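You operate a simulated robot arm through the tools that you are given. There is no shell and no other tool. Be economical: measure what you need, move in short steps, check, and stop when the job is done.

You run a simulated two-armed robot. Do the job below in one go: nothing can be reset, and whatever is moved stays where it is left.

## Task
On the folding top, fold the guest towel in half, so that its two long edges meet.

It is judged by the outcome, as a careful person would: the job done as asked, and still so three seconds after it is handed in. It fails if anything else is knocked over, pushed out of place, dropped, spilled or broken. Flat cloth is picked up by pressing the open fingertips on it (5 to 10 N) and closing them slowly along it; thin cloth reads only 2 to 8 mm in the jaws.

## Robot
Two 7-joint arms with two-finger parallel grippers on one trunk, on a base that drives. Base frame: it is fixed to the floor where the robot stands at the start and does not move with it; the origin is under the middle of the robot, x ahead of it, y to its left, z up; the surface under the hand at the start is at about z = 0.86. Units: m, rad, N and s.
The left shoulder is at the start at [0.092, 0.188, 1.115], the right one opposite. With the tool pointing down near the work surface each hand reaches from about 0.44 to 0.92 m from the robot's upright axis, wherever it stands, measured 20 degrees to its own side. Places, roughly: folding top [0.6, 0.1, 0.9]; guest towel [0.5, -0.1, 0.9]. Payload 3.43 kg a hand.
The TCP of each hand is the grasp point between the finger pads, 0.034 m short of the fingertips. In the tool frame z runs along the fingers and y along their closing line. The gripper opens to 0.128 m. The fingers are 0.024 m wide and 0.012 m thick; the gripper's body (0.048 by 0.13 m) begins 0.096 m behind the TCP.
Orientation is told as [roll, pitch, yaw] about the base's x, y, z axes, in that order, counted from this pose: with the fingers straight down and closing along the base's y, the tool's x points along the base's -x, its y along +y and its z along -z.

## Interface
- The arms move only by the tool servo_tool. It takes "left_series", "right_series" or both (then of equal length, played together; a hand with none holds still); each is a list of rows, each an object (a shift or turn left out is 0, a gripper value left out holds the last) with "xyz": the shift along the tool's x, y, z in units of 300 mm (1.0 is 300 mm), a list of three; "angular": the turn, a rotation vector about the tool's x, y, z in units of 120 degrees (1.0 is 120 degrees), a list of three. In form: [{"xyz": [dx, dy, dz], "angular": [rx, ry, rz]}, ...]. A call has 1 to 20 rows; each row is the pose to reach, as a shift and turn from the pose commanded when the call began, along the tool's axes at that moment. "left_fingers" and "right_fingers" are, for a hand that has rows, the opening in per cent of the stroke, from 0 (shut) to 100 (fully open), set as the call begins (left out, the last holds). A call with a number of a shift or a turn outside -1 to 1 is refused whole. Rows are played at 5 a second. More than 0.05 m and 0.15 rad between two rows, or a gripper value outside its range, and nothing of the call is played. Where a pose cannot be reached the arm comes as near as it can. A force on the tool above 40 N (or 10 N above the force at the start of the call, whichever is more), or a blocked arm, ends the call early, and 0.2 s more pass. Each finger travels about 0.153 m/s and halts on what it meets, pressing with about 37 N; the grip force reading is that of the motor and also rises with nothing between the fingers. The clock runs only during rows and for 0.2 s after the last one: add rows that repeat a pose to give the fingers time. It gives the time, the measured TCP pose, the force on the tool (base axes), the opening and the grip force at its end, in the units of the frame above (readings bear some noise), with the torque about the TCP (base axes, N m) and any sound that the robot's microphone picked up, and new pictures: "pictures" is both (left out), scene, wrist or none (wrist: the cameras of the hands that moved).
- Cameras (640 x 400 px; columns grow to the right, rows downward): "scene" is now at [0.1699, 0.0352, 1.3402]; the picture's right is [0.08, -1.00, 0.02], its down [-0.62, -0.07, -0.78] and it looks along [0.78, 0.05, -0.63] (base axes); focal length 219 px, centre (320, 200). "left" rides on the left gripper at [0.076, 0.011, -0.16] in its tool frame; the picture's right is [-0.15, 0.99, 0.00], its down [-0.88, -0.13, -0.46] and it looks along [-0.45, -0.07, 0.89] (tool axes); focal length 234 px, centre (320, 200). "right" rides on the right gripper at [0.076, -0.011, -0.16] in its tool frame; the picture's right is [0.15, 0.99, 0.00], its down [-0.88, 0.13, -0.45] and it looks along [-0.45, 0.07, 0.89] (tool axes); focal length 234 px, centre (320, 200). There is no depth. A picture from a camera that has moved, and an enlarged one, comes with that camera's place and axes in the base frame and with its lens.
- slide_trunk(by): slides the trunk up (or, below 0, down) by that many m; the arms and the scene camera ride with it, the base frame stays. It gives what a move gives, with no picture.
- roll_base(legs): drives the robot by 1 to 6 legs, each [ahead, left, turn to the left] in m, m and rad, along the robot's own axes; the way and the turn of a leg run together, so that a leg with both is an arc; at most 1.5 m and 3.142 rad a leg. The arms and the cameras ride along, it lands a little off, and it stops where it bumps. It gives what a move gives, and a new picture of the scene camera.
- turn_head(pan, tilt): turns the head with the scene camera to pan (to the left, within 1.501 rad either way) and tilt (down, from -0.506 to 1.204), counted from straight ahead of the robot. It gives what a move gives, and a new picture of the scene camera.
- close_up(camera, box): a new picture of the part [left, top, right, bottom] of that camera's present view, enlarged. It takes no simulated time.
- sign_off(): hands the job in; it is judged then, once.

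Go step by step. Nothing tells you exact positions but the pictures and the camera data: compare them with the known pose of the tool, close in by small moves and look again before you grip or let go. The budget is 120 turns and 260 pictures, counting those below and the enlarged ones. Unless the task says otherwise, let go and move clear before handing in, and close with one line.

The tools are called after ">>>" by a JSON object that holds its "op" and its "data". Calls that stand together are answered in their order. servo_tool: Moves the arms, as the interface text tells. Its arguments: {"type":"object","properties":{"left_series":{"type":"array","items":{"type":"object","properties":{"xyz":{"type":"array","items":{"type":"number"}},"angular":{"type":"array","items":{"type":"number"}}}}},"left_fingers":{"type":"number"},"right_series":{"type":"array","items":{"type":"object","properties":{"xyz":{"type":"array","items":{"type":"number"}},"angular":{"type":"array","items":{"type":"number"}}}}},"right_fingers":{"type":"number"},"pictures":{"type":"string","enum":["both","scene","wrist","none"]}},"required":[]} The other tools are called the same way: slide_trunk (by) slides the trunk up or down; roll_base (legs) drives the base; turn_head (pan, tilt) turns the head that bears the scene camera; close_up (camera, box) takes an enlarged picture of a part of a camera's view; sign_off () hands the job in.

At the start:

```text
t: 0.0
left_ee_pos: [0.7116, 0.1839, 1.0405]
left_ee_rot: [-0.021, 0.012, 0.056]
left_ft_force: [-1.5, 0.8, 0.8]
left_ft_torque: [-0.02, -0.09, 0.02]
left_finger_gap: 0.1281
left_gripper_force: 0.1
right_ee_pos: [0.5682, -0.3561, 1.1241]
right_ee_rot: [-0.028, 0.011, 0.06]
right_ft_force: [0.3, -0.4, 0.8]
right_ft_torque: [0.03, 0.06, 0.02]
right_finger_gap: 0.1284
right_gripper_force: 0.1
trunk travel left (down, up): [-0.6, 0.34]
robot x, y, heading: [0.0231, -0.0006, 0.058]
head pan, tilt: [0.026, 0.663]
```

scene: 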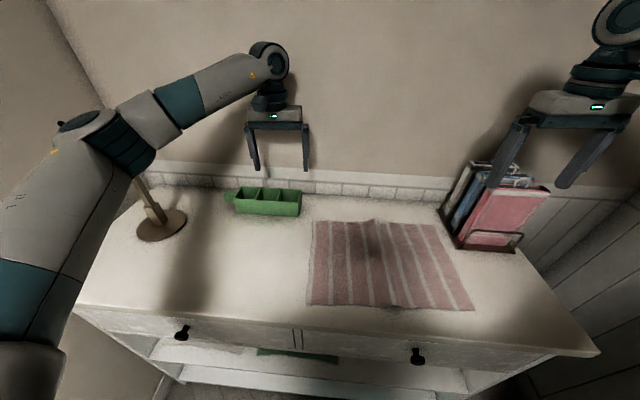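
right: 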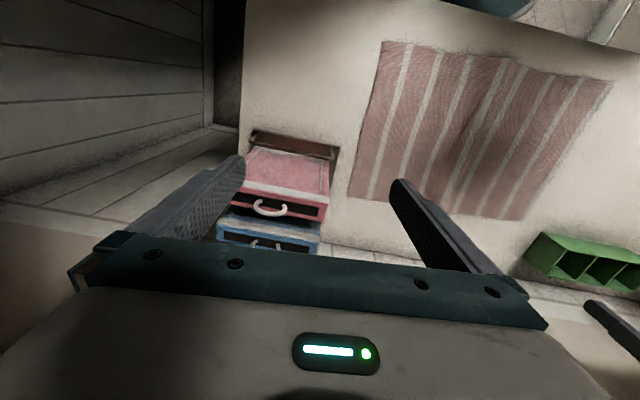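
left: 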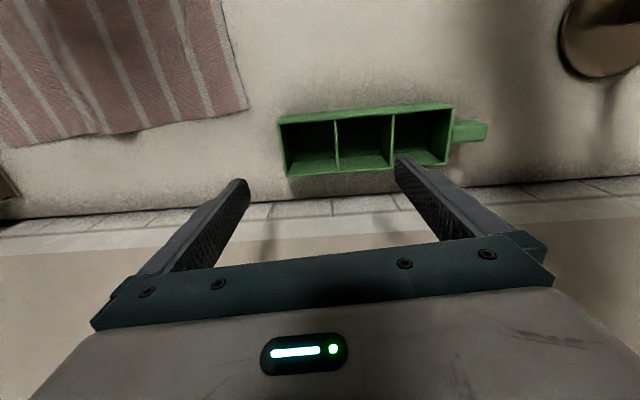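

The towel lies at about x 0.40–0.67 and y −0.30 to 0.075, with its long edges along y. I'll look left to check the stand near the left arm before backing the base a little to bring the near edge within reach.

>>> {"op": "turn_head", "data": {"pan": 0.6, "tilt": 0.3}}

>>> {"op": "turn_head", "data": {"pan": -0.35, "tilt": 0.75}}

```text
t: 1.0
left_ee_pos: [0.7071, 0.1868, 1.0424]
left_ee_rot: [-0.016, 0.009, 0.061]
left_ft_force: [-1.4, -0.2, -0.1]
left_ft_torque: [-0.02, 0.0, 0.0]
left_finger_gap: 0.128
left_gripper_force: 0.2
right_ee_pos: [0.5679, -0.3514, 1.1252]
right_ee_rot: [-0.029, 0.008, 0.067]
right_ft_force: [0.0, 0.7, 0.2]
right_ft_torque: [0.02, 0.0, 0.04]
right_finger_gap: 0.1282
right_gripper_force: 0.0
trunk travel left (down, up): [-0.6, 0.34]
robot x, y, heading: [0.0226, 0.0002, 0.059]
head pan, tilt: [0.6, 0.3]
camera scene: at [0.1535, 0.0837, 1.3727], right [0.62, -0.79, 0.01], down [-0.24, -0.2, -0.95], along [0.75, 0.58, -0.31], focal length 219 px, centre (320, 200)
```

scene: 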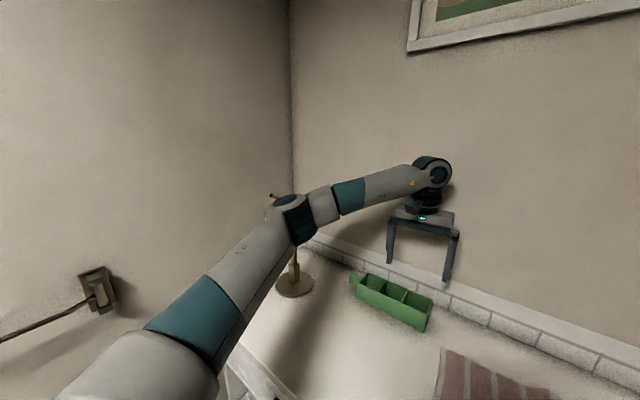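

```text
t: 2.2
left_ee_pos: [0.7068, 0.1882, 1.0423]
left_ee_rot: [-0.018, 0.008, 0.064]
left_ft_force: [0.2, 0.3, -0.3]
left_ft_torque: [-0.02, 0.0, -0.02]
left_finger_gap: 0.1279
left_gripper_force: 0.0
right_ee_pos: [0.5681, -0.3521, 1.1249]
right_ee_rot: [-0.028, 0.009, 0.068]
right_ft_force: [0.5, -0.2, 0.0]
right_ft_torque: [0.0, -0.01, -0.02]
right_finger_gap: 0.1279
right_gripper_force: 0.1
trunk travel left (down, up): [-0.6, 0.34]
robot x, y, heading: [0.0197, -0.0021, 0.064]
head pan, tilt: [-0.351, 0.75]
camera scene: at [0.1592, 0.002, 1.334], right [-0.28, -0.96, 0.02], down [-0.66, 0.18, -0.73], along [0.7, -0.22, -0.68], focal length 219 px, centre (320, 200)
```

scene: 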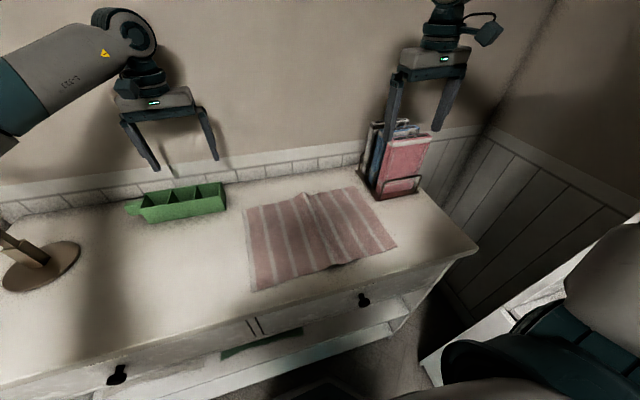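

The stand sits beyond the left elbow, so backing away is clear. The book rack is just right of the towel's far right corner. I'll back up 0.13 m and look again.

>>> {"op": "roll_base", "data": {"legs": [[-0.14, 0, 0]]}}

>>> {"op": "turn_head", "data": {"pan": -0.2, "tilt": 0.7}}

```text
t: 3.0
left_ee_pos: [0.6957, 0.1934, 1.0479]
left_ee_rot: [-0.012, 0.006, 0.08]
left_ft_force: [0.7, 0.5, 0.8]
left_ft_torque: [-0.03, 0.01, 0.01]
left_finger_gap: 0.1277
left_gripper_force: 0.1
right_ee_pos: [0.5655, -0.3466, 1.1267]
right_ee_rot: [-0.031, 0.005, 0.086]
right_ft_force: [0.6, 0.5, -0.2]
right_ft_torque: [-0.08, -0.03, 0.02]
right_finger_gap: 0.1278
right_gripper_force: 0.0
trunk travel left (down, up): [-0.6, 0.34]
robot x, y, heading: [0.0175, 0.0032, 0.083]
head pan, tilt: [-0.351, 0.75]
stopped in leg 1: the robot was blocked; the commanded pose is now the measured one
camera scene: at [0.1499, -0.0025, 1.3349], right [-0.27, -0.96, 0.01], down [-0.66, 0.17, -0.73], along [0.7, -0.2, -0.68], focal length 219 px, centre (320, 200)
```

scene: 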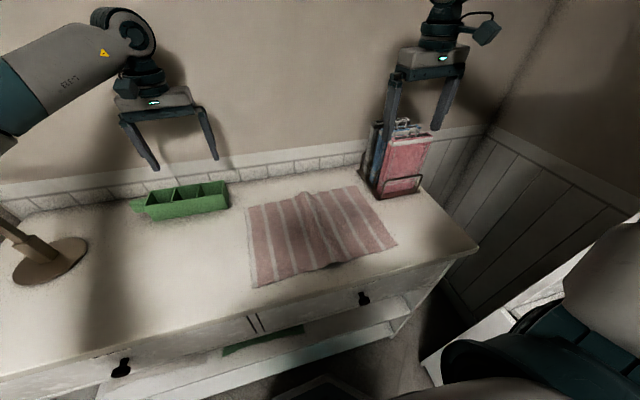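

```text
t: 3.7
left_ee_pos: [0.6982, 0.1926, 1.0463]
left_ee_rot: [-0.014, 0.009, 0.075]
left_ft_force: [0.0, 0.0, 0.2]
left_ft_torque: [0.02, 0.03, 0.05]
left_finger_gap: 0.1279
left_gripper_force: 0.0
right_ee_pos: [0.5655, -0.3477, 1.126]
right_ee_rot: [-0.031, 0.008, 0.082]
right_ft_force: [-0.5, 0.2, -0.6]
right_ft_torque: [-0.02, 0.0, 0.02]
right_finger_gap: 0.128
right_gripper_force: 0.1
trunk travel left (down, up): [-0.6, 0.34]
robot x, y, heading: [0.0139, 0.0001, 0.076]
head pan, tilt: [-0.201, 0.7]
camera scene: at [0.1568, 0.0102, 1.3383], right [-0.12, -0.99, 0.02], down [-0.64, 0.07, -0.76], along [0.76, -0.1, -0.65], focal length 219 px, centre (320, 200)
```

scene: 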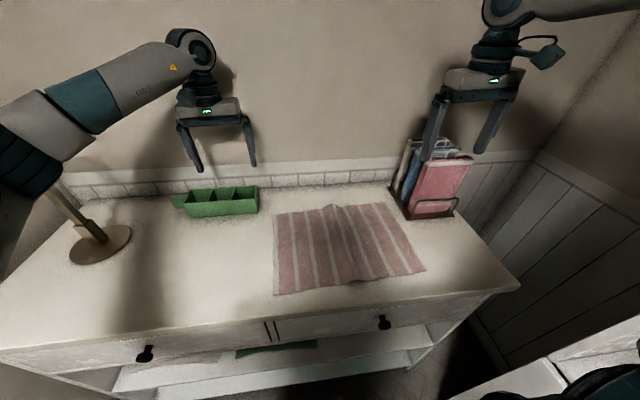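

The base was blocked right away. I'll look to both sides to see what it bumped.

>>> {"op": "turn_head", "data": {"pan": -1.4, "tilt": 0.7}}

>>> {"op": "turn_head", "data": {"pan": 1.3, "tilt": 0.5}}

```text
t: 5.1
left_ee_pos: [0.698, 0.192, 1.0454]
left_ee_rot: [-0.014, 0.008, 0.077]
left_ft_force: [-0.1, -0.2, -0.1]
left_ft_torque: [-0.01, 0.02, -0.05]
left_finger_gap: 0.128
left_gripper_force: 0.1
right_ee_pos: [0.5668, -0.349, 1.1258]
right_ee_rot: [-0.033, 0.007, 0.084]
right_ft_force: [-0.8, 0.4, -0.7]
right_ft_torque: [0.01, -0.02, 0.0]
right_finger_gap: 0.1282
right_gripper_force: 0.0
trunk travel left (down, up): [-0.6, 0.34]
robot x, y, heading: [0.0156, -0.0041, 0.072]
head pan, tilt: [-1.4, 0.7]
camera scene: at [0.0933, -0.0617, 1.3397], right [-0.97, -0.25, 0.01], down [-0.16, 0.61, -0.77], along [0.18, -0.75, -0.63], focal length 219 px, centre (320, 200)
```

scene: 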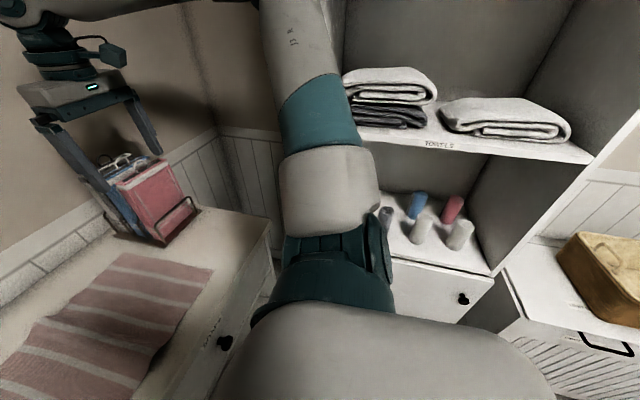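

```text
t: 7.5
left_ee_pos: [0.6977, 0.1912, 1.0437]
left_ee_rot: [-0.013, 0.007, 0.078]
left_ft_force: [-0.1, -0.9, -0.1]
left_ft_torque: [0.0, 0.0, -0.05]
left_finger_gap: 0.1283
left_gripper_force: 0.0
right_ee_pos: [0.5662, -0.3482, 1.1249]
right_ee_rot: [-0.032, 0.007, 0.083]
right_ft_force: [0.5, 0.3, 0.4]
right_ft_torque: [-0.01, 0.01, -0.03]
right_finger_gap: 0.1281
right_gripper_force: 0.1
trunk travel left (down, up): [-0.6, 0.34]
robot x, y, heading: [0.0136, 0.0031, 0.077]
head pan, tilt: [1.3, 0.499]
camera scene: at [0.0901, 0.11, 1.3549], right [0.98, -0.19, 0.0], down [-0.1, -0.48, -0.87], along [0.17, 0.85, -0.49], focal length 219 px, centre (320, 200)
```

scene: 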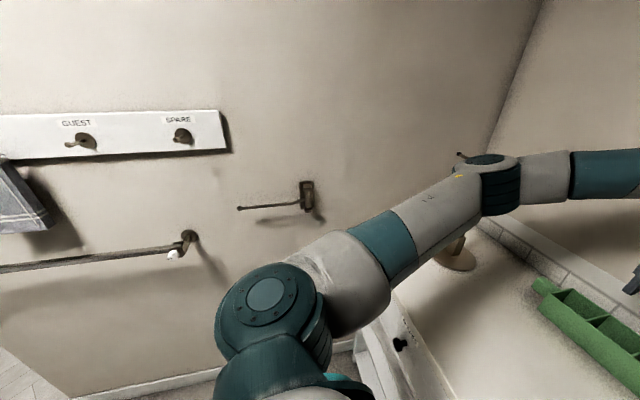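

The slight left turn during the bump suggests something at the right rear. I'll look there.

>>> {"op": "turn_head", "data": {"pan": -1.5, "tilt": 1.1}}

>>> {"op": "turn_head", "data": {"pan": 1.5, "tilt": 1.1}}

```text
t: 9.9
left_ee_pos: [0.6984, 0.1924, 1.0434]
left_ee_rot: [-0.014, 0.007, 0.078]
left_ft_force: [0.4, -0.5, -0.2]
left_ft_torque: [-0.02, -0.01, 0.03]
left_finger_gap: 0.1279
left_gripper_force: 0.1
right_ee_pos: [0.5657, -0.3501, 1.1259]
right_ee_rot: [-0.031, 0.007, 0.082]
right_ft_force: [0.2, 0.4, -0.8]
right_ft_torque: [0.02, 0.03, 0.03]
right_finger_gap: 0.1279
right_gripper_force: 0.1
trunk travel left (down, up): [-0.6, 0.34]
robot x, y, heading: [0.0163, 0.0008, 0.079]
head pan, tilt: [-1.499, 1.1]
camera scene: at [0.0818, -0.0425, 1.3094], right [-0.99, -0.15, 0.01], down [-0.13, 0.87, -0.47], along [0.06, -0.46, -0.88], focal length 219 px, centre (320, 200)
```

scene: 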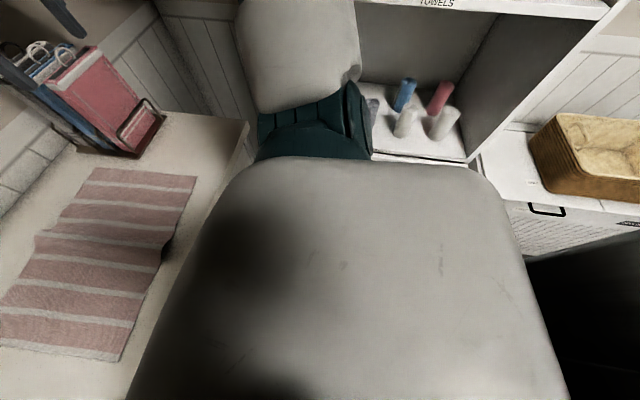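

```text
t: 12.5
left_ee_pos: [0.6971, 0.1928, 1.0453]
left_ee_rot: [-0.015, 0.008, 0.077]
left_ft_force: [-0.3, 0.7, -0.3]
left_ft_torque: [-0.03, -0.02, 0.0]
left_finger_gap: 0.1278
left_gripper_force: 0.0
right_ee_pos: [0.5654, -0.3495, 1.1261]
right_ee_rot: [-0.032, 0.006, 0.084]
right_ft_force: [-0.1, -0.4, 0.5]
right_ft_torque: [-0.01, -0.01, -0.01]
right_finger_gap: 0.128
right_gripper_force: 0.0
trunk travel left (down, up): [-0.6, 0.34]
robot x, y, heading: [0.0165, 0.0017, 0.078]
head pan, tilt: [1.499, 1.1]
camera scene: at [0.0722, 0.083, 1.3077], right [1.0, 0.0, -0.01], down [0.0, -0.9, -0.44], along [-0.01, 0.44, -0.9], focal length 219 px, centre (320, 200)
```

scene: 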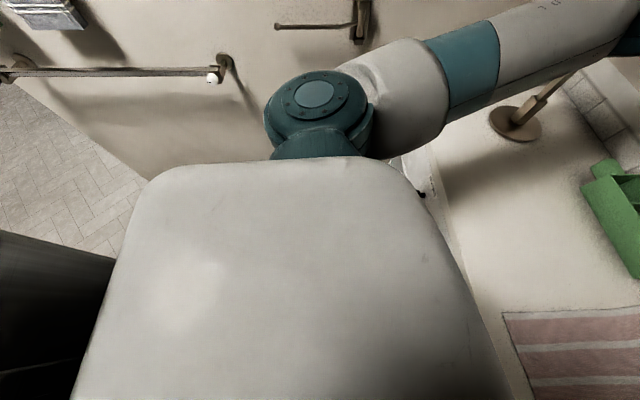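

Something at the right blocks, and it could be the right elbow against the shelf panel. I'll bring the right hand forward and inward over the towel, then view that side again.

>>> {"op": "servo_tool", "data": {"right_series": [{"xyz": [-0.067, 0.081, 0]}, {"xyz": [-0.134, 0.163, 0]}, {"xyz": [-0.2, 0.244, 0]}, {"xyz": [-0.268, 0.326, 0]}, {"xyz": [-0.335, 0.407, 0]}], "pictures": "none"}}

>>> {"op": "turn_head", "data": {"pan": -1.2, "tilt": 0.4}}

```text
t: 13.7
left_ee_pos: [0.6948, 0.1784, 1.0494]
left_ee_rot: [-0.002, 0.001, 0.075]
left_ft_force: [0.2, -0.1, 0.6]
left_ft_torque: [-0.02, 0.04, -0.02]
left_finger_gap: 0.1282
left_gripper_force: 0.0
right_ee_pos: [0.6528, -0.2377, 1.1216]
right_ee_rot: [-0.016, 0.002, 0.081]
right_ft_force: [0.4, -0.2, 0.3]
right_ft_torque: [-0.02, 0.03, 0.01]
right_finger_gap: 0.128
right_gripper_force: 0.0
trunk travel left (down, up): [-0.6, 0.34]
robot x, y, heading: [0.0127, -0.0005, 0.079]
head pan, tilt: [1.499, 1.1]
```

```text
t: 16.1
left_ee_pos: [0.6934, 0.1768, 1.051]
left_ee_rot: [0.0, -0.001, 0.075]
left_ft_force: [-0.5, 0.0, -0.9]
left_ft_torque: [-0.02, -0.01, -0.03]
left_finger_gap: 0.128
left_gripper_force: 0.1
right_ee_pos: [0.6506, -0.2369, 1.1234]
right_ee_rot: [-0.013, 0.0, 0.079]
right_ft_force: [-0.1, 0.1, -0.2]
right_ft_torque: [-0.01, 0.01, 0.02]
right_finger_gap: 0.1278
right_gripper_force: 0.0
trunk travel left (down, up): [-0.6, 0.34]
robot x, y, heading: [0.0146, -0.0027, 0.071]
head pan, tilt: [-1.201, 0.4]
camera scene: at [0.1058, -0.081, 1.3658], right [-0.9, -0.43, 0.0], down [-0.17, 0.35, -0.92], along [0.4, -0.83, -0.39], focal length 219 px, centre (320, 200)
```

scene: 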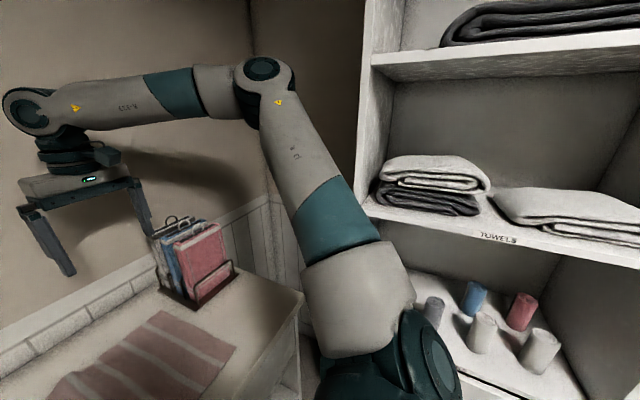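

The right elbow is now clear of the shelf. I'll try a small back-up again.

>>> {"op": "roll_base", "data": {"legs": [[-0.06, 0, 0]]}}

```text
t: 17.1
left_ee_pos: [0.6349, 0.1713, 1.0511]
left_ee_rot: [0.0, 0.003, 0.074]
left_ft_force: [-0.9, 0.2, 0.4]
left_ft_torque: [-0.02, 0.03, 0.03]
left_finger_gap: 0.1281
left_gripper_force: 0.0
right_ee_pos: [0.5911, -0.2438, 1.1213]
right_ee_rot: [-0.012, 0.0, 0.078]
right_ft_force: [-0.4, 0.0, 0.5]
right_ft_torque: [0.01, 0.0, 0.0]
right_finger_gap: 0.128
right_gripper_force: 0.0
trunk travel left (down, up): [-0.6, 0.34]
robot x, y, heading: [-0.0465, -0.0023, 0.067]
head pan, tilt: [-1.201, 0.4]
camera scene: at [0.0462, -0.0856, 1.3657], right [-0.9, -0.43, 0.0], down [-0.17, 0.35, -0.92], along [0.4, -0.83, -0.39], focal length 219 px, centre (320, 200)
```

scene: 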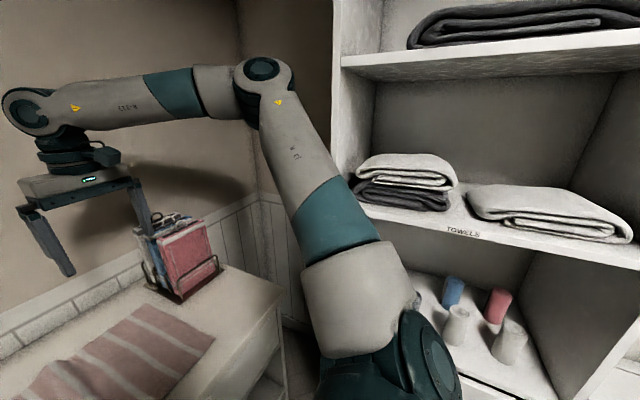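

Backing works. Retracting the hands could swing the right elbow into the shelf, so I'll bring the left hand inward first, then turn the base slightly left to move the right elbow away.

>>> {"op": "servo_tool", "data": {"left_series": [{"xyz": [0.104, -0.05, 0]}, {"xyz": [0.208, -0.1, 0]}, {"xyz": [0.312, -0.15, 0]}, {"xyz": [0.417, -0.203, 0]}], "pictures": "none"}}

>>> {"op": "turn_head", "data": {"pan": 0.9, "tilt": 0.4}}

```text
t: 18.1
left_ee_pos: [0.514, 0.0995, 1.0518]
left_ee_rot: [0.001, 0.001, 0.075]
left_ft_force: [-0.8, 0.0, -1.3]
left_ft_torque: [0.02, 0.03, 0.0]
left_finger_gap: 0.1281
left_gripper_force: 0.1
right_ee_pos: [0.5922, -0.2442, 1.1226]
right_ee_rot: [-0.014, 0.0, 0.078]
right_ft_force: [0.6, 0.8, -0.3]
right_ft_torque: [0.02, 0.0, 0.01]
right_finger_gap: 0.1277
right_gripper_force: 0.0
trunk travel left (down, up): [-0.6, 0.34]
robot x, y, heading: [-0.0478, -0.0024, 0.074]
head pan, tilt: [-1.201, 0.4]
```

```text
t: 20.1
left_ee_pos: [0.5153, 0.1015, 1.052]
left_ee_rot: [0.001, -0.001, 0.074]
left_ft_force: [-0.4, 0.8, -0.3]
left_ft_torque: [0.0, 0.01, 0.01]
left_finger_gap: 0.1278
left_gripper_force: 0.1
right_ee_pos: [0.5915, -0.244, 1.1212]
right_ee_rot: [-0.013, 0.0, 0.08]
right_ft_force: [0.1, -0.1, 0.1]
right_ft_torque: [0.01, -0.02, 0.0]
right_finger_gap: 0.1279
right_gripper_force: 0.1
trunk travel left (down, up): [-0.6, 0.34]
robot x, y, heading: [-0.0458, -0.0069, 0.071]
head pan, tilt: [0.901, 0.4]
camera scene: at [0.058, 0.0746, 1.3658], right [0.83, -0.56, 0.0], down [-0.22, -0.32, -0.92], along [0.52, 0.76, -0.39], focal length 219 px, centre (320, 200)
```

scene: 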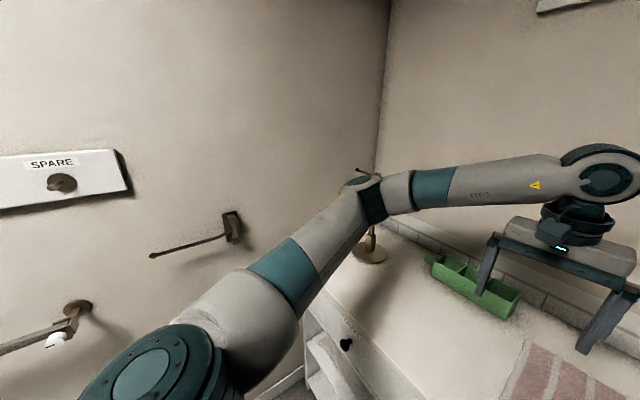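

The left side is clear. I'll turn the base left by 0.22.

>>> {"op": "roll_base", "data": {"legs": [[0, 0, 0.22]]}}

>>> {"op": "turn_head", "data": {"pan": -0.4, "tilt": 0.75}}

```text
t: 21.3
left_ee_pos: [0.4776, 0.2207, 1.0519]
left_ee_rot: [0.001, 0.001, 0.295]
left_ft_force: [0.4, -0.4, 0.1]
left_ft_torque: [0.0, 0.04, 0.04]
left_finger_gap: 0.128
left_gripper_force: 0.1
right_ee_pos: [0.6277, -0.0964, 1.1224]
right_ee_rot: [-0.013, 0.001, 0.301]
right_ft_force: [0.2, 0.2, -0.1]
right_ft_torque: [-0.01, -0.01, -0.01]
right_finger_gap: 0.128
right_gripper_force: 0.2
trunk travel left (down, up): [-0.6, 0.34]
robot x, y, heading: [-0.0461, -0.0051, 0.297]
head pan, tilt: [0.901, 0.4]
camera scene: at [0.0377, 0.0954, 1.3658], right [0.93, -0.37, 0.0], down [-0.14, -0.36, -0.92], along [0.34, 0.86, -0.39], focal length 219 px, centre (320, 200)
```

scene: 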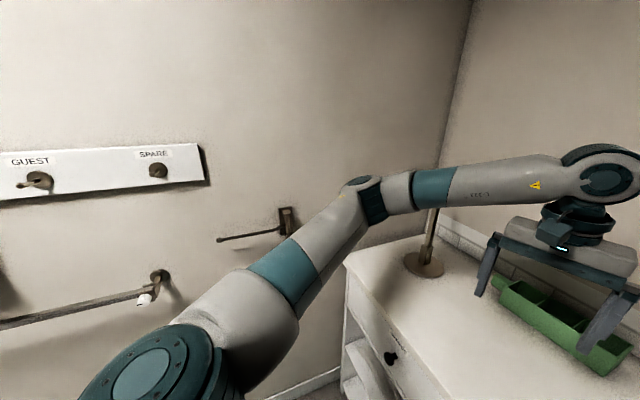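

```text
t: 22.8
left_ee_pos: [0.4775, 0.2212, 1.0505]
left_ee_rot: [0.0, 0.0, 0.295]
left_ft_force: [-0.8, -0.1, -0.2]
left_ft_torque: [0.0, -0.04, 0.0]
left_finger_gap: 0.1283
left_gripper_force: 0.0
right_ee_pos: [0.6279, -0.0978, 1.1217]
right_ee_rot: [-0.014, -0.001, 0.3]
right_ft_force: [-1.0, -0.3, -0.6]
right_ft_torque: [0.03, 0.0, 0.01]
right_finger_gap: 0.128
right_gripper_force: 0.1
trunk travel left (down, up): [-0.6, 0.34]
robot x, y, heading: [-0.0459, -0.006, 0.3]
head pan, tilt: [-0.4, 0.75]
camera scene: at [0.0863, 0.0003, 1.3347], right [-0.1, -0.99, 0.0], down [-0.68, 0.07, -0.73], along [0.73, -0.08, -0.68], focal length 219 px, centre (320, 200)
```

scene: 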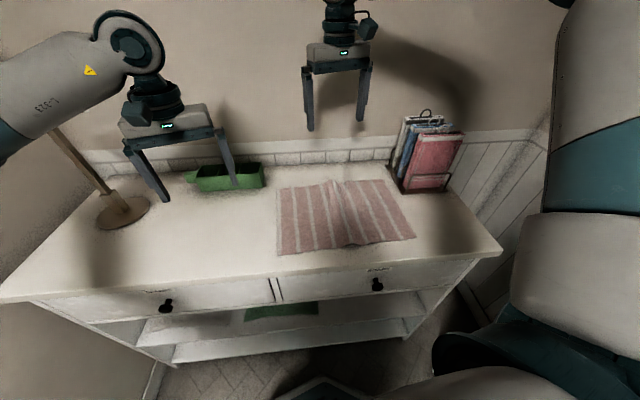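

I'll zoom in on the towel to place its corners.

>>> {"op": "close_up", "data": {"camera": "scene", "box": [260, 150, 480, 287]}}

```text
2.91 times, centred on (370, 218) of scene
camera zoom: at [0.0863, 0.0003, 1.3347], right [-0.1, -0.99, 0.0], down [-0.68, 0.07, -0.73], along [0.73, -0.08, -0.68], focal length 636 px, centre (174, 146)
```

zoom: 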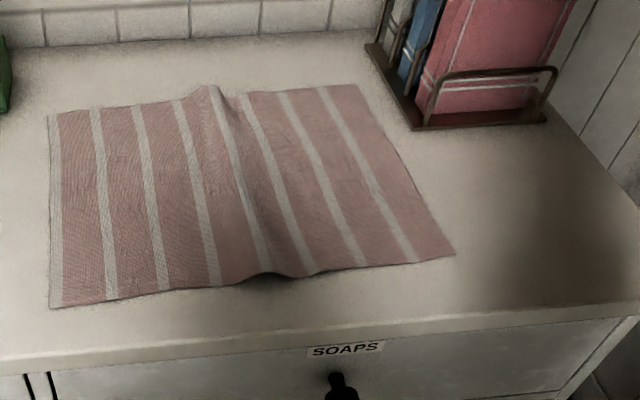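

Towel corners: near-left (0.402, 0.072), near-right (0.423, −0.298), far-left (0.659, 0.081), far-right (0.682, −0.289). I'll bring both hands above the near edge with fingers closing along it.

>>> {"op": "servo_tool", "data": {"left_series": [{"xyz": [0.054, -0.078, 0.043], "angular": [0, 0, 0.016]}, {"xyz": [0.107, -0.155, 0.086], "angular": [0, 0, 0.033]}, {"xyz": [0.161, -0.233, 0.129], "angular": [0, 0, 0.049]}, {"xyz": [0.215, -0.311, 0.171], "angular": [0, 0, 0.065]}, {"xyz": [0.269, -0.389, 0.214], "angular": [0, 0, 0.082]}, {"xyz": [0.322, -0.466, 0.257], "angular": [0, 0, 0.098]}, {"xyz": [0.376, -0.544, 0.3], "angular": [0, 0, 0.1146]}], "right_series": [{"xyz": [0.109, -0.039, 0.076], "angular": [0, 0, 0.016]}, {"xyz": [0.219, -0.079, 0.152], "angular": [0, 0, 0.033]}, {"xyz": [0.328, -0.118, 0.228], "angular": [0, 0, 0.049]}, {"xyz": [0.437, -0.158, 0.305], "angular": [0, 0, 0.065]}, {"xyz": [0.546, -0.197, 0.381], "angular": [0, 0, 0.082]}, {"xyz": [0.656, -0.237, 0.457], "angular": [0, 0, 0.098]}, {"xyz": [0.765, -0.276, 0.533], "angular": [0, 0, 0.1146]}], "left_fingers": 30, "right_fingers": 30}}

```text
t: 24.4
left_ee_pos: [0.415, 0.029, 0.9611]
left_ee_rot: [0.003, 0.001, 0.056]
left_ft_force: [-0.2, 0.0, 0.9]
left_ft_torque: [0.05, 0.01, 0.01]
left_finger_gap: 0.0383
left_gripper_force: 0.0
right_ee_pos: [0.4304, -0.249, 0.966]
right_ee_rot: [-0.011, -0.005, 0.059]
right_ft_force: [-0.4, -0.3, 0.6]
right_ft_torque: [0.02, -0.02, 0.01]
right_finger_gap: 0.0384
right_gripper_force: 0.1
trunk travel left (down, up): [-0.6, 0.34]
robot x, y, heading: [-0.0429, -0.0065, 0.292]
head pan, tilt: [-0.4, 0.75]
camera scene: at [0.0857, -0.0024, 1.3349], right [-0.1, -0.99, 0.0], down [-0.68, 0.07, -0.73], along [0.73, -0.07, -0.68], focal length 219 px, centre (320, 200)
camera right: at [0.3546, -0.2621, 1.1235], right [-0.21, 0.98, -0.01], down [0.87, 0.19, 0.46], along [0.45, 0.08, -0.89], focal length 234 px, centre (320, 200)
camera left: at [0.3386, 0.0362, 1.1219], right [0.09, 1.0, 0.0], down [0.89, -0.08, 0.46], along [0.45, -0.04, -0.89], focal length 234 px, centre (320, 200)
```

scene: 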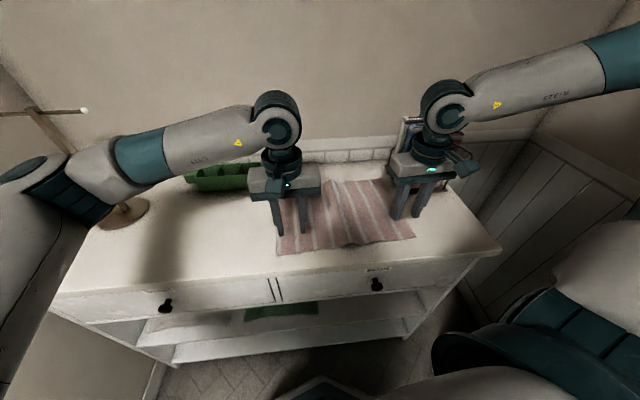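
right: 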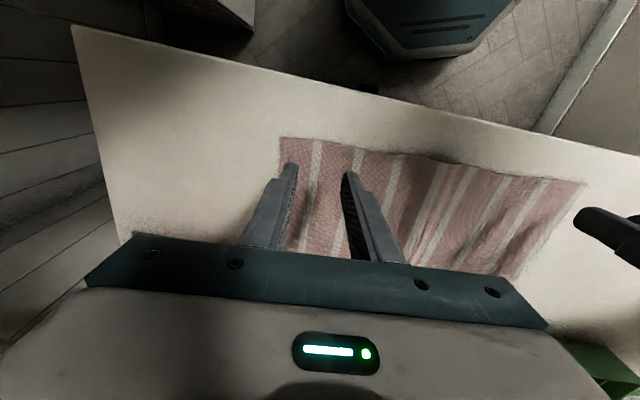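
left: 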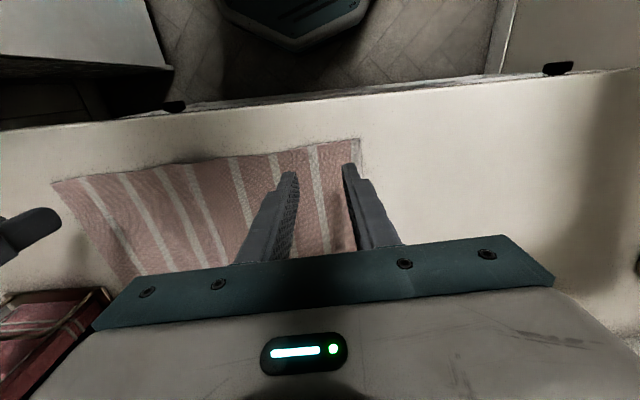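

Pinch points are about 15 mm inside the near edge and 45 mm from the corners, which is good. Descending both hands to just above contact.

>>> {"op": "servo_tool", "data": {"left_series": [{"xyz": [0, 0, 0.1]}, {"xyz": [0, 0, 0.17]}, {"xyz": [0, 0, 0.2]}, {"xyz": [0, 0, 0.2]}], "right_series": [{"xyz": [0, 0, 0.11]}, {"xyz": [0, 0, 0.19]}, {"xyz": [0, 0, 0.217]}, {"xyz": [0, 0, 0.217]}]}}

```text
t: 25.4
left_ee_pos: [0.416, 0.0305, 0.9015]
left_ee_rot: [0.0, 0.001, 0.056]
left_ft_force: [0.4, 0.0, -0.3]
left_ft_torque: [0.0, -0.04, 0.01]
left_finger_gap: 0.0381
left_gripper_force: 0.1
right_ee_pos: [0.4317, -0.2469, 0.9009]
right_ee_rot: [-0.014, -0.003, 0.06]
right_ft_force: [0.0, -1.0, -0.4]
right_ft_torque: [0.0, 0.0, -0.03]
right_finger_gap: 0.0383
right_gripper_force: 0.0
trunk travel left (down, up): [-0.6, 0.34]
robot x, y, heading: [-0.0455, -0.0052, 0.294]
head pan, tilt: [-0.4, 0.75]
camera scene: at [0.0862, -0.0001, 1.3347], right [-0.1, -0.99, 0.0], down [-0.68, 0.07, -0.73], along [0.73, -0.08, -0.68], focal length 219 px, centre (320, 200)
camera right: at [0.3565, -0.2604, 1.0587], right [-0.21, 0.98, -0.01], down [0.87, 0.19, 0.46], along [0.45, 0.08, -0.89], focal length 234 px, centre (320, 200)
camera left: at [0.3403, 0.038, 1.0617], right [0.09, 1.0, 0.0], down [0.89, -0.08, 0.46], along [0.45, -0.04, -0.89], focal length 234 px, centre (320, 200)
```

scene: 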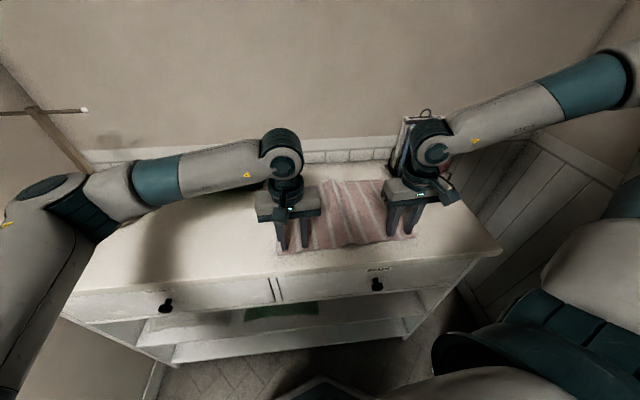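
right: 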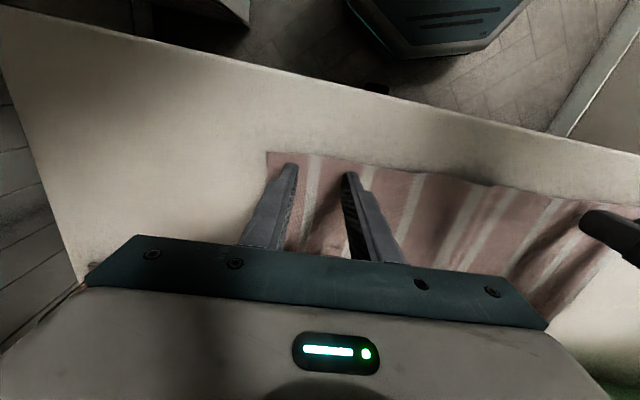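
left: 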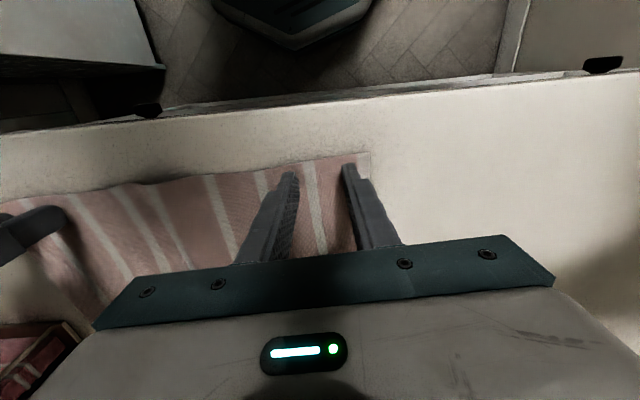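

Nearly touching. Lowering in small steps to press lightly.

>>> {"op": "servo_tool", "data": {"left_series": [{"xyz": [0, 0, 0.01]}, {"xyz": [0, 0, 0.02]}, {"xyz": [0, 0, 0.02]}], "right_series": [{"xyz": [0, 0, 0.01]}, {"xyz": [0, 0, 0.02]}, {"xyz": [0, 0, 0.02]}], "pictures": "none"}}

>>> {"op": "servo_tool", "data": {"left_series": [{"xyz": [0, 0, 0.005]}, {"xyz": [0, 0, 0.01]}, {"xyz": [0, 0, 0.01]}], "right_series": [{"xyz": [0, 0, 0.005]}, {"xyz": [0, 0, 0.01]}, {"xyz": [0, 0, 0.01]}], "pictures": "none"}}

```text
t: 26.2
left_ee_pos: [0.4152, 0.0311, 0.8972]
left_ee_rot: [-0.001, -0.002, 0.057]
left_ft_force: [0.0, -0.3, -0.4]
left_ft_torque: [-0.01, 0.0, 0.01]
left_finger_gap: 0.0384
left_gripper_force: 0.0
right_ee_pos: [0.4317, -0.2463, 0.8948]
right_ee_rot: [-0.015, -0.008, 0.062]
right_ft_force: [1.2, -3.1, 26.6]
right_ft_torque: [0.57, 0.2, -0.04]
right_finger_gap: 0.0375
right_gripper_force: 0.0
trunk travel left (down, up): [-0.6, 0.34]
robot x, y, heading: [-0.0447, -0.0044, 0.293]
head pan, tilt: [-0.4, 0.75]
```

```text
t: 26.6
left_ee_pos: [0.4147, 0.0312, 0.8959]
left_ee_rot: [-0.003, -0.001, 0.056]
left_ft_force: [-0.5, 0.6, 1.4]
left_ft_torque: [0.07, 0.03, 0.01]
left_finger_gap: 0.0386
left_gripper_force: 0.1
right_ee_pos: [0.4334, -0.2454, 0.8961]
right_ee_rot: [-0.012, -0.013, 0.06]
right_ft_force: [-3.8, -1.1, 25.2]
right_ft_torque: [0.55, 0.45, 0.1]
right_finger_gap: 0.0376
right_gripper_force: 0.1
trunk travel left (down, up): [-0.6, 0.34]
robot x, y, heading: [-0.0456, -0.0035, 0.297]
head pan, tilt: [-0.4, 0.75]
stopped in row 2 (right hand): the force on the tool passed its limit at 42 N (the readings are from after the stop); the commanded pose is now the measured one
```

The right is pressing too hard and the left is barely touching. Adjusting both.

>>> {"op": "servo_tool", "data": {"left_series": [{"xyz": [0, 0, 0.002]}, {"xyz": [0, 0, 0.003]}], "right_series": [{"xyz": [0, 0, -0.002]}, {"xyz": [0, 0, -0.004]}], "pictures": "none"}}

```text
t: 27.2
left_ee_pos: [0.414, 0.0328, 0.896]
left_ee_rot: [-0.001, -0.003, 0.055]
left_ft_force: [-1.1, 0.3, 16.3]
left_ft_torque: [0.17, 0.17, 0.01]
left_finger_gap: 0.0387
left_gripper_force: 0.0
right_ee_pos: [0.4329, -0.2452, 0.8974]
right_ee_rot: [-0.014, -0.011, 0.061]
right_ft_force: [0.4, 0.5, 11.3]
right_ft_torque: [0.33, 0.12, -0.01]
right_finger_gap: 0.0388
right_gripper_force: 0.1
trunk travel left (down, up): [-0.6, 0.34]
robot x, y, heading: [-0.043, -0.0035, 0.294]
head pan, tilt: [-0.4, 0.75]
```

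Easing slightly and closing in steps.

>>> {"op": "servo_tool", "data": {"left_series": [{"xyz": [0, 0, -0.0015]}, {"xyz": [0, 0, -0.0015]}], "right_series": [{"xyz": [0, 0, -0.0005]}, {"xyz": [0, 0, -0.0005]}], "left_fingers": 25, "right_fingers": 25, "pictures": "none"}}

>>> {"op": "servo_tool", "data": {"left_series": [{"xyz": [0, 0, 0]}], "right_series": [{"xyz": [0, 0, 0]}], "left_fingers": 20, "right_fingers": 20, "pictures": "wrist"}}

```text
t: 27.8
left_ee_pos: [0.4151, 0.0316, 0.8955]
left_ee_rot: [-0.003, -0.003, 0.056]
left_ft_force: [1.3, -1.0, 17.8]
left_ft_torque: [0.04, 0.08, 0.01]
left_finger_gap: 0.0304
left_gripper_force: 0.1
right_ee_pos: [0.4334, -0.2463, 0.8972]
right_ee_rot: [-0.013, -0.009, 0.062]
right_ft_force: [1.5, -1.4, 9.4]
right_ft_torque: [0.15, 0.02, 0.02]
right_finger_gap: 0.0312
right_gripper_force: 0.1
trunk travel left (down, up): [-0.6, 0.34]
robot x, y, heading: [-0.0423, -0.0042, 0.29]
head pan, tilt: [-0.4, 0.75]
```

```text
t: 28.2
left_ee_pos: [0.4154, 0.0324, 0.897]
left_ee_rot: [-0.001, -0.002, 0.057]
left_ft_force: [1.4, -0.2, 20.4]
left_ft_torque: [0.07, 0.07, 0.03]
left_finger_gap: 0.0236
left_gripper_force: 0.0
right_ee_pos: [0.4334, -0.2457, 0.8964]
right_ee_rot: [-0.013, -0.009, 0.062]
right_ft_force: [-0.2, -0.8, 6.1]
right_ft_torque: [0.09, 0.05, 0.01]
right_finger_gap: 0.025
right_gripper_force: 0.1
trunk travel left (down, up): [-0.6, 0.34]
robot x, y, heading: [-0.044, -0.0027, 0.294]
head pan, tilt: [-0.4, 0.75]
camera right: at [0.3565, -0.2599, 1.0538], right [-0.21, 0.98, -0.01], down [0.87, 0.19, 0.46], along [0.45, 0.08, -0.89], focal length 234 px, centre (320, 200)
camera left: at [0.3384, 0.0387, 1.0553], right [0.09, 1.0, 0.0], down [0.89, -0.08, 0.46], along [0.46, -0.04, -0.89], focal length 234 px, centre (320, 200)
```

right: 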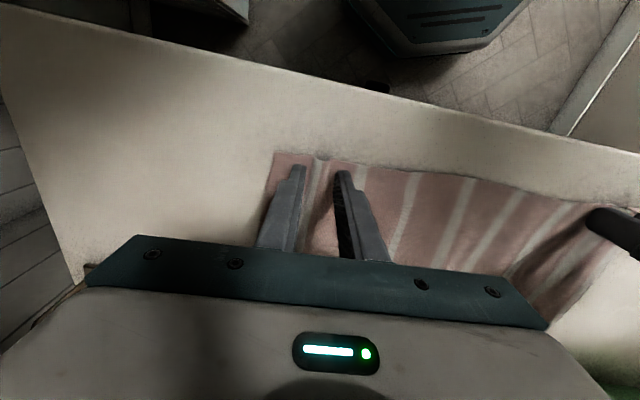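
left: 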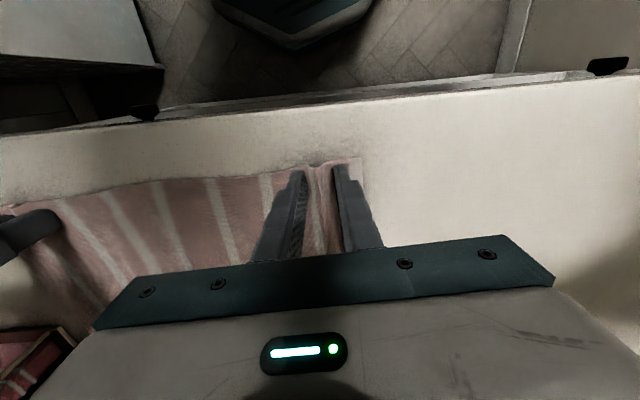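

The cloth is being drawn in. Continuing to close gradually, easing the left and pressing the right a touch.

>>> {"op": "servo_tool", "data": {"left_series": [{"xyz": [0, 0, -0.002]}], "right_series": [{"xyz": [0, 0, 0.0005]}], "left_fingers": 14, "right_fingers": 14, "pictures": "none"}}

>>> {"op": "servo_tool", "data": {"left_series": [{"xyz": [0, 0, 0]}], "right_series": [{"xyz": [0, 0, 0]}], "left_fingers": 8, "right_fingers": 8, "pictures": "none"}}

>>> {"op": "servo_tool", "data": {"left_series": [{"xyz": [0, 0, 0]}, {"xyz": [0, 0, 0]}], "right_series": [{"xyz": [0, 0, 0]}, {"xyz": [0, 0, 0]}], "left_fingers": 0, "right_fingers": 0, "pictures": "wrist"}}

```text
t: 28.6
left_ee_pos: [0.4139, 0.0302, 0.8948]
left_ee_rot: [-0.001, 0.0, 0.056]
left_ft_force: [-0.2, -0.9, 16.0]
left_ft_torque: [0.02, 0.07, -0.04]
left_finger_gap: 0.0158
left_gripper_force: 0.0
right_ee_pos: [0.4337, -0.2456, 0.8962]
right_ee_rot: [-0.014, -0.009, 0.061]
right_ft_force: [-2.0, -1.4, 7.6]
right_ft_torque: [0.09, 0.12, 0.04]
right_finger_gap: 0.0177
right_gripper_force: 0.1
trunk travel left (down, up): [-0.6, 0.34]
robot x, y, heading: [-0.0386, -0.0055, 0.295]
head pan, tilt: [-0.4, 0.75]
```

```text
t: 29.0
left_ee_pos: [0.4156, 0.0322, 0.8963]
left_ee_rot: [0.0, 0.0, 0.057]
left_ft_force: [-0.4, -1.4, 14.9]
left_ft_torque: [-0.03, 0.07, -0.01]
left_finger_gap: 0.0093
left_gripper_force: 0.0
right_ee_pos: [0.4341, -0.246, 0.8939]
right_ee_rot: [-0.013, -0.009, 0.06]
right_ft_force: [-0.7, 0.4, 7.5]
right_ft_torque: [0.07, 0.11, -0.01]
right_finger_gap: 0.0109
right_gripper_force: 1.0
trunk travel left (down, up): [-0.6, 0.34]
robot x, y, heading: [-0.0419, -0.0055, 0.296]
head pan, tilt: [-0.4, 0.75]
```

```text
t: 29.6
left_ee_pos: [0.4149, 0.0316, 0.8956]
left_ee_rot: [-0.002, 0.0, 0.056]
left_ft_force: [-1.0, -4.8, 11.7]
left_ft_torque: [-0.12, 0.11, -0.03]
left_finger_gap: 0.0021
left_gripper_force: 36.8
right_ee_pos: [0.4338, -0.2452, 0.8958]
right_ee_rot: [-0.012, -0.009, 0.061]
right_ft_force: [-0.8, 4.8, 6.9]
right_ft_torque: [0.24, 0.1, 0.02]
right_finger_gap: 0.0066
right_gripper_force: 36.8
trunk travel left (down, up): [-0.6, 0.34]
robot x, y, heading: [-0.0445, -0.0065, 0.297]
head pan, tilt: [-0.4, 0.75]
camera right: at [0.3572, -0.2594, 1.0536], right [-0.21, 0.98, -0.01], down [0.87, 0.19, 0.46], along [0.45, 0.08, -0.89], focal length 234 px, centre (320, 200)
camera left: at [0.3386, 0.0384, 1.0555], right [0.09, 1.0, 0.0], down [0.89, -0.08, 0.46], along [0.45, -0.04, -0.89], focal length 234 px, centre (320, 200)
```

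right: 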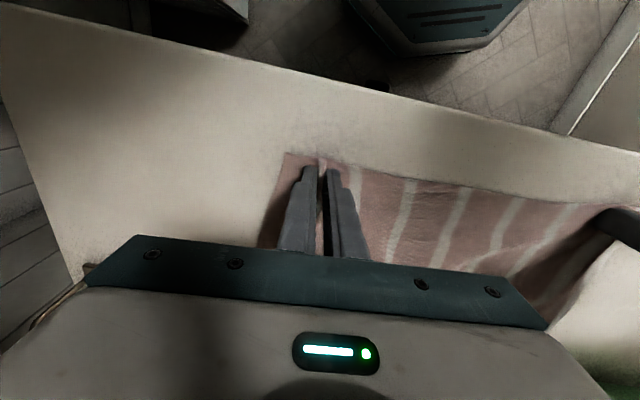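
left: 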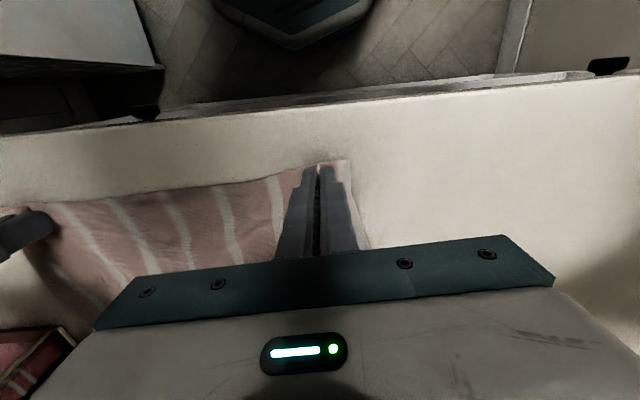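

Both read cloth thickness (2 mm and 7 mm). Lifting 4 cm to check the grips.

>>> {"op": "servo_tool", "data": {"left_series": [{"xyz": [0, 0, -0.03]}, {"xyz": [0, 0, -0.07]}, {"xyz": [0, 0, -0.13]}], "right_series": [{"xyz": [0, 0, -0.03]}, {"xyz": [0, 0, -0.07]}, {"xyz": [0, 0, -0.13]}]}}

```text
t: 30.4
left_ee_pos: [0.4171, 0.0313, 0.9333]
left_ee_rot: [-0.001, -0.001, 0.055]
left_ft_force: [0.8, -5.0, 0.7]
left_ft_torque: [-0.17, -0.03, -0.04]
left_finger_gap: 0.0023
left_gripper_force: 37.0
right_ee_pos: [0.4331, -0.2464, 0.9336]
right_ee_rot: [-0.011, -0.008, 0.062]
right_ft_force: [-0.1, 4.7, 0.6]
right_ft_torque: [0.16, 0.01, 0.02]
right_finger_gap: 0.0064
right_gripper_force: 38.1
trunk travel left (down, up): [-0.6, 0.34]
robot x, y, heading: [-0.0457, -0.0051, 0.297]
head pan, tilt: [-0.4, 0.75]
camera scene: at [0.0857, 0.0, 1.3347], right [-0.1, -0.99, 0.0], down [-0.68, 0.07, -0.73], along [0.73, -0.08, -0.68], focal length 219 px, centre (320, 200)
camera right: at [0.3571, -0.2596, 1.092], right [-0.21, 0.98, -0.01], down [0.87, 0.19, 0.46], along [0.45, 0.08, -0.89], focal length 234 px, centre (320, 200)
camera left: at [0.3407, 0.0391, 1.0943], right [0.09, 1.0, 0.0], down [0.89, -0.08, 0.46], along [0.45, -0.04, -0.89], focal length 234 px, centre (320, 200)
```

scene: 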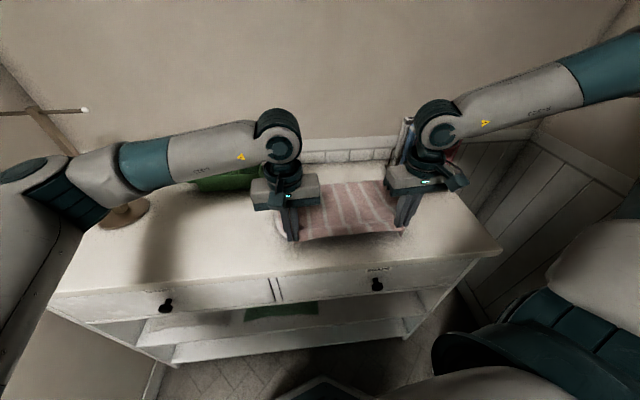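
right: 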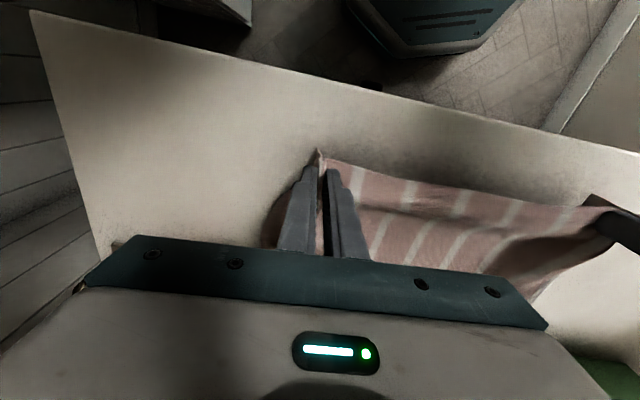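
left: 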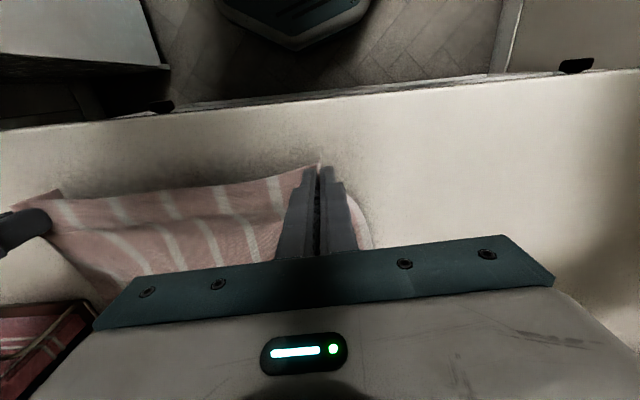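

Both corners are held. I'll carry the edge up and over the fold line along an arc, in small rows, the first part now.

>>> {"op": "servo_tool", "data": {"left_series": [{"xyz": [-0.033, -0.003, -0.03]}, {"xyz": [-0.067, -0.007, -0.05]}, {"xyz": [-0.115, -0.007, -0.1]}, {"xyz": [-0.167, -0.007, -0.137]}, {"xyz": [-0.217, -0.007, -0.158]}, {"xyz": [-0.267, -0.007, -0.173]}, {"xyz": [-0.317, -0.007, -0.18]}, {"xyz": [-0.367, -0.007, -0.18]}, {"xyz": [-0.417, -0.007, -0.173]}, {"xyz": [-0.467, -0.007, -0.16]}], "right_series": [{"xyz": [-0.033, 0.003, -0.03]}, {"xyz": [-0.067, 0.007, -0.05]}, {"xyz": [-0.115, 0.007, -0.1]}, {"xyz": [-0.167, 0.007, -0.137]}, {"xyz": [-0.217, 0.007, -0.158]}, {"xyz": [-0.267, 0.007, -0.173]}, {"xyz": [-0.317, 0.007, -0.18]}, {"xyz": [-0.367, 0.007, -0.18]}, {"xyz": [-0.417, 0.007, -0.173]}, {"xyz": [-0.467, 0.007, -0.16]}]}}

```text
t: 32.6
left_ee_pos: [0.5581, 0.036, 0.9808]
left_ee_rot: [-0.001, 0.001, 0.054]
left_ft_force: [-0.2, -0.2, -0.2]
left_ft_torque: [0.01, 0.01, 0.01]
left_finger_gap: 0.0022
left_gripper_force: 36.7
right_ee_pos: [0.5743, -0.2348, 0.9818]
right_ee_rot: [-0.013, -0.007, 0.061]
right_ft_force: [-1.0, 0.3, -0.4]
right_ft_torque: [-0.01, 0.01, -0.02]
right_finger_gap: 0.0064
right_gripper_force: 37.6
trunk travel left (down, up): [-0.6, 0.34]
robot x, y, heading: [-0.0426, -0.0096, 0.298]
head pan, tilt: [-0.4, 0.75]
camera scene: at [0.0872, 0.0, 1.3346], right [-0.1, -0.99, 0.0], down [-0.68, 0.07, -0.73], along [0.73, -0.08, -0.68], focal length 219 px, centre (320, 200)
camera right: at [0.4981, -0.2484, 1.1398], right [-0.21, 0.98, -0.01], down [0.87, 0.19, 0.46], along [0.45, 0.08, -0.89], focal length 234 px, centre (320, 200)
camera left: at [0.4822, 0.0438, 1.141], right [0.09, 1.0, 0.0], down [0.89, -0.08, 0.45], along [0.45, -0.04, -0.89], focal length 234 px, centre (320, 200)
```

scene: 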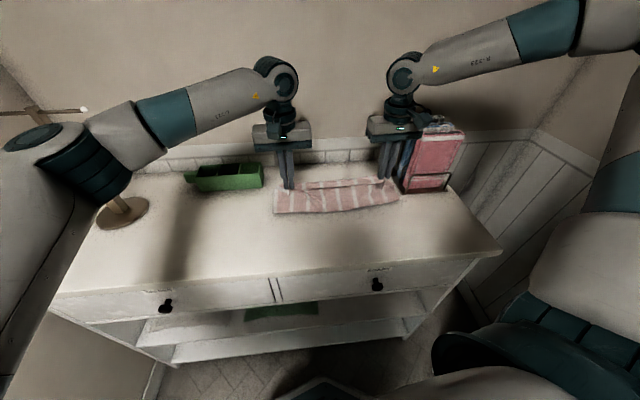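
right: 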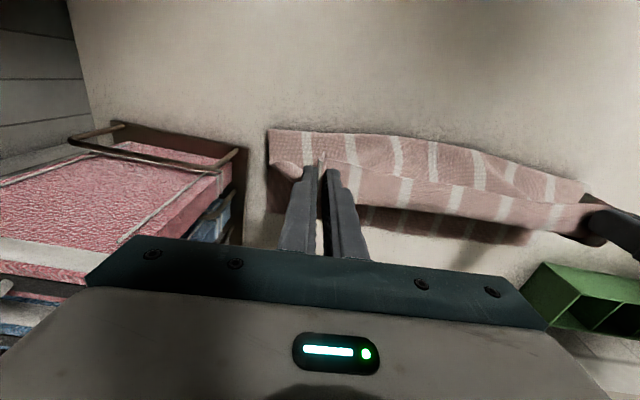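
left: 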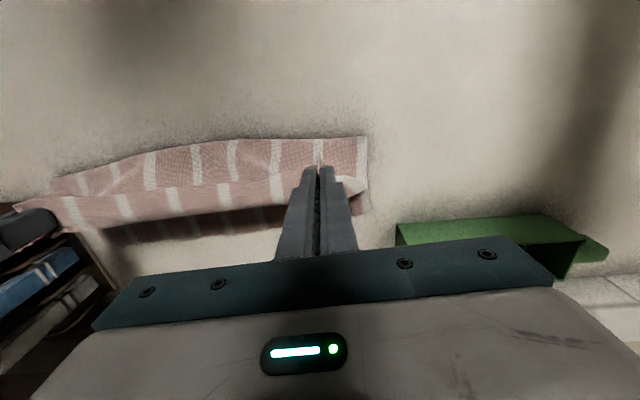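

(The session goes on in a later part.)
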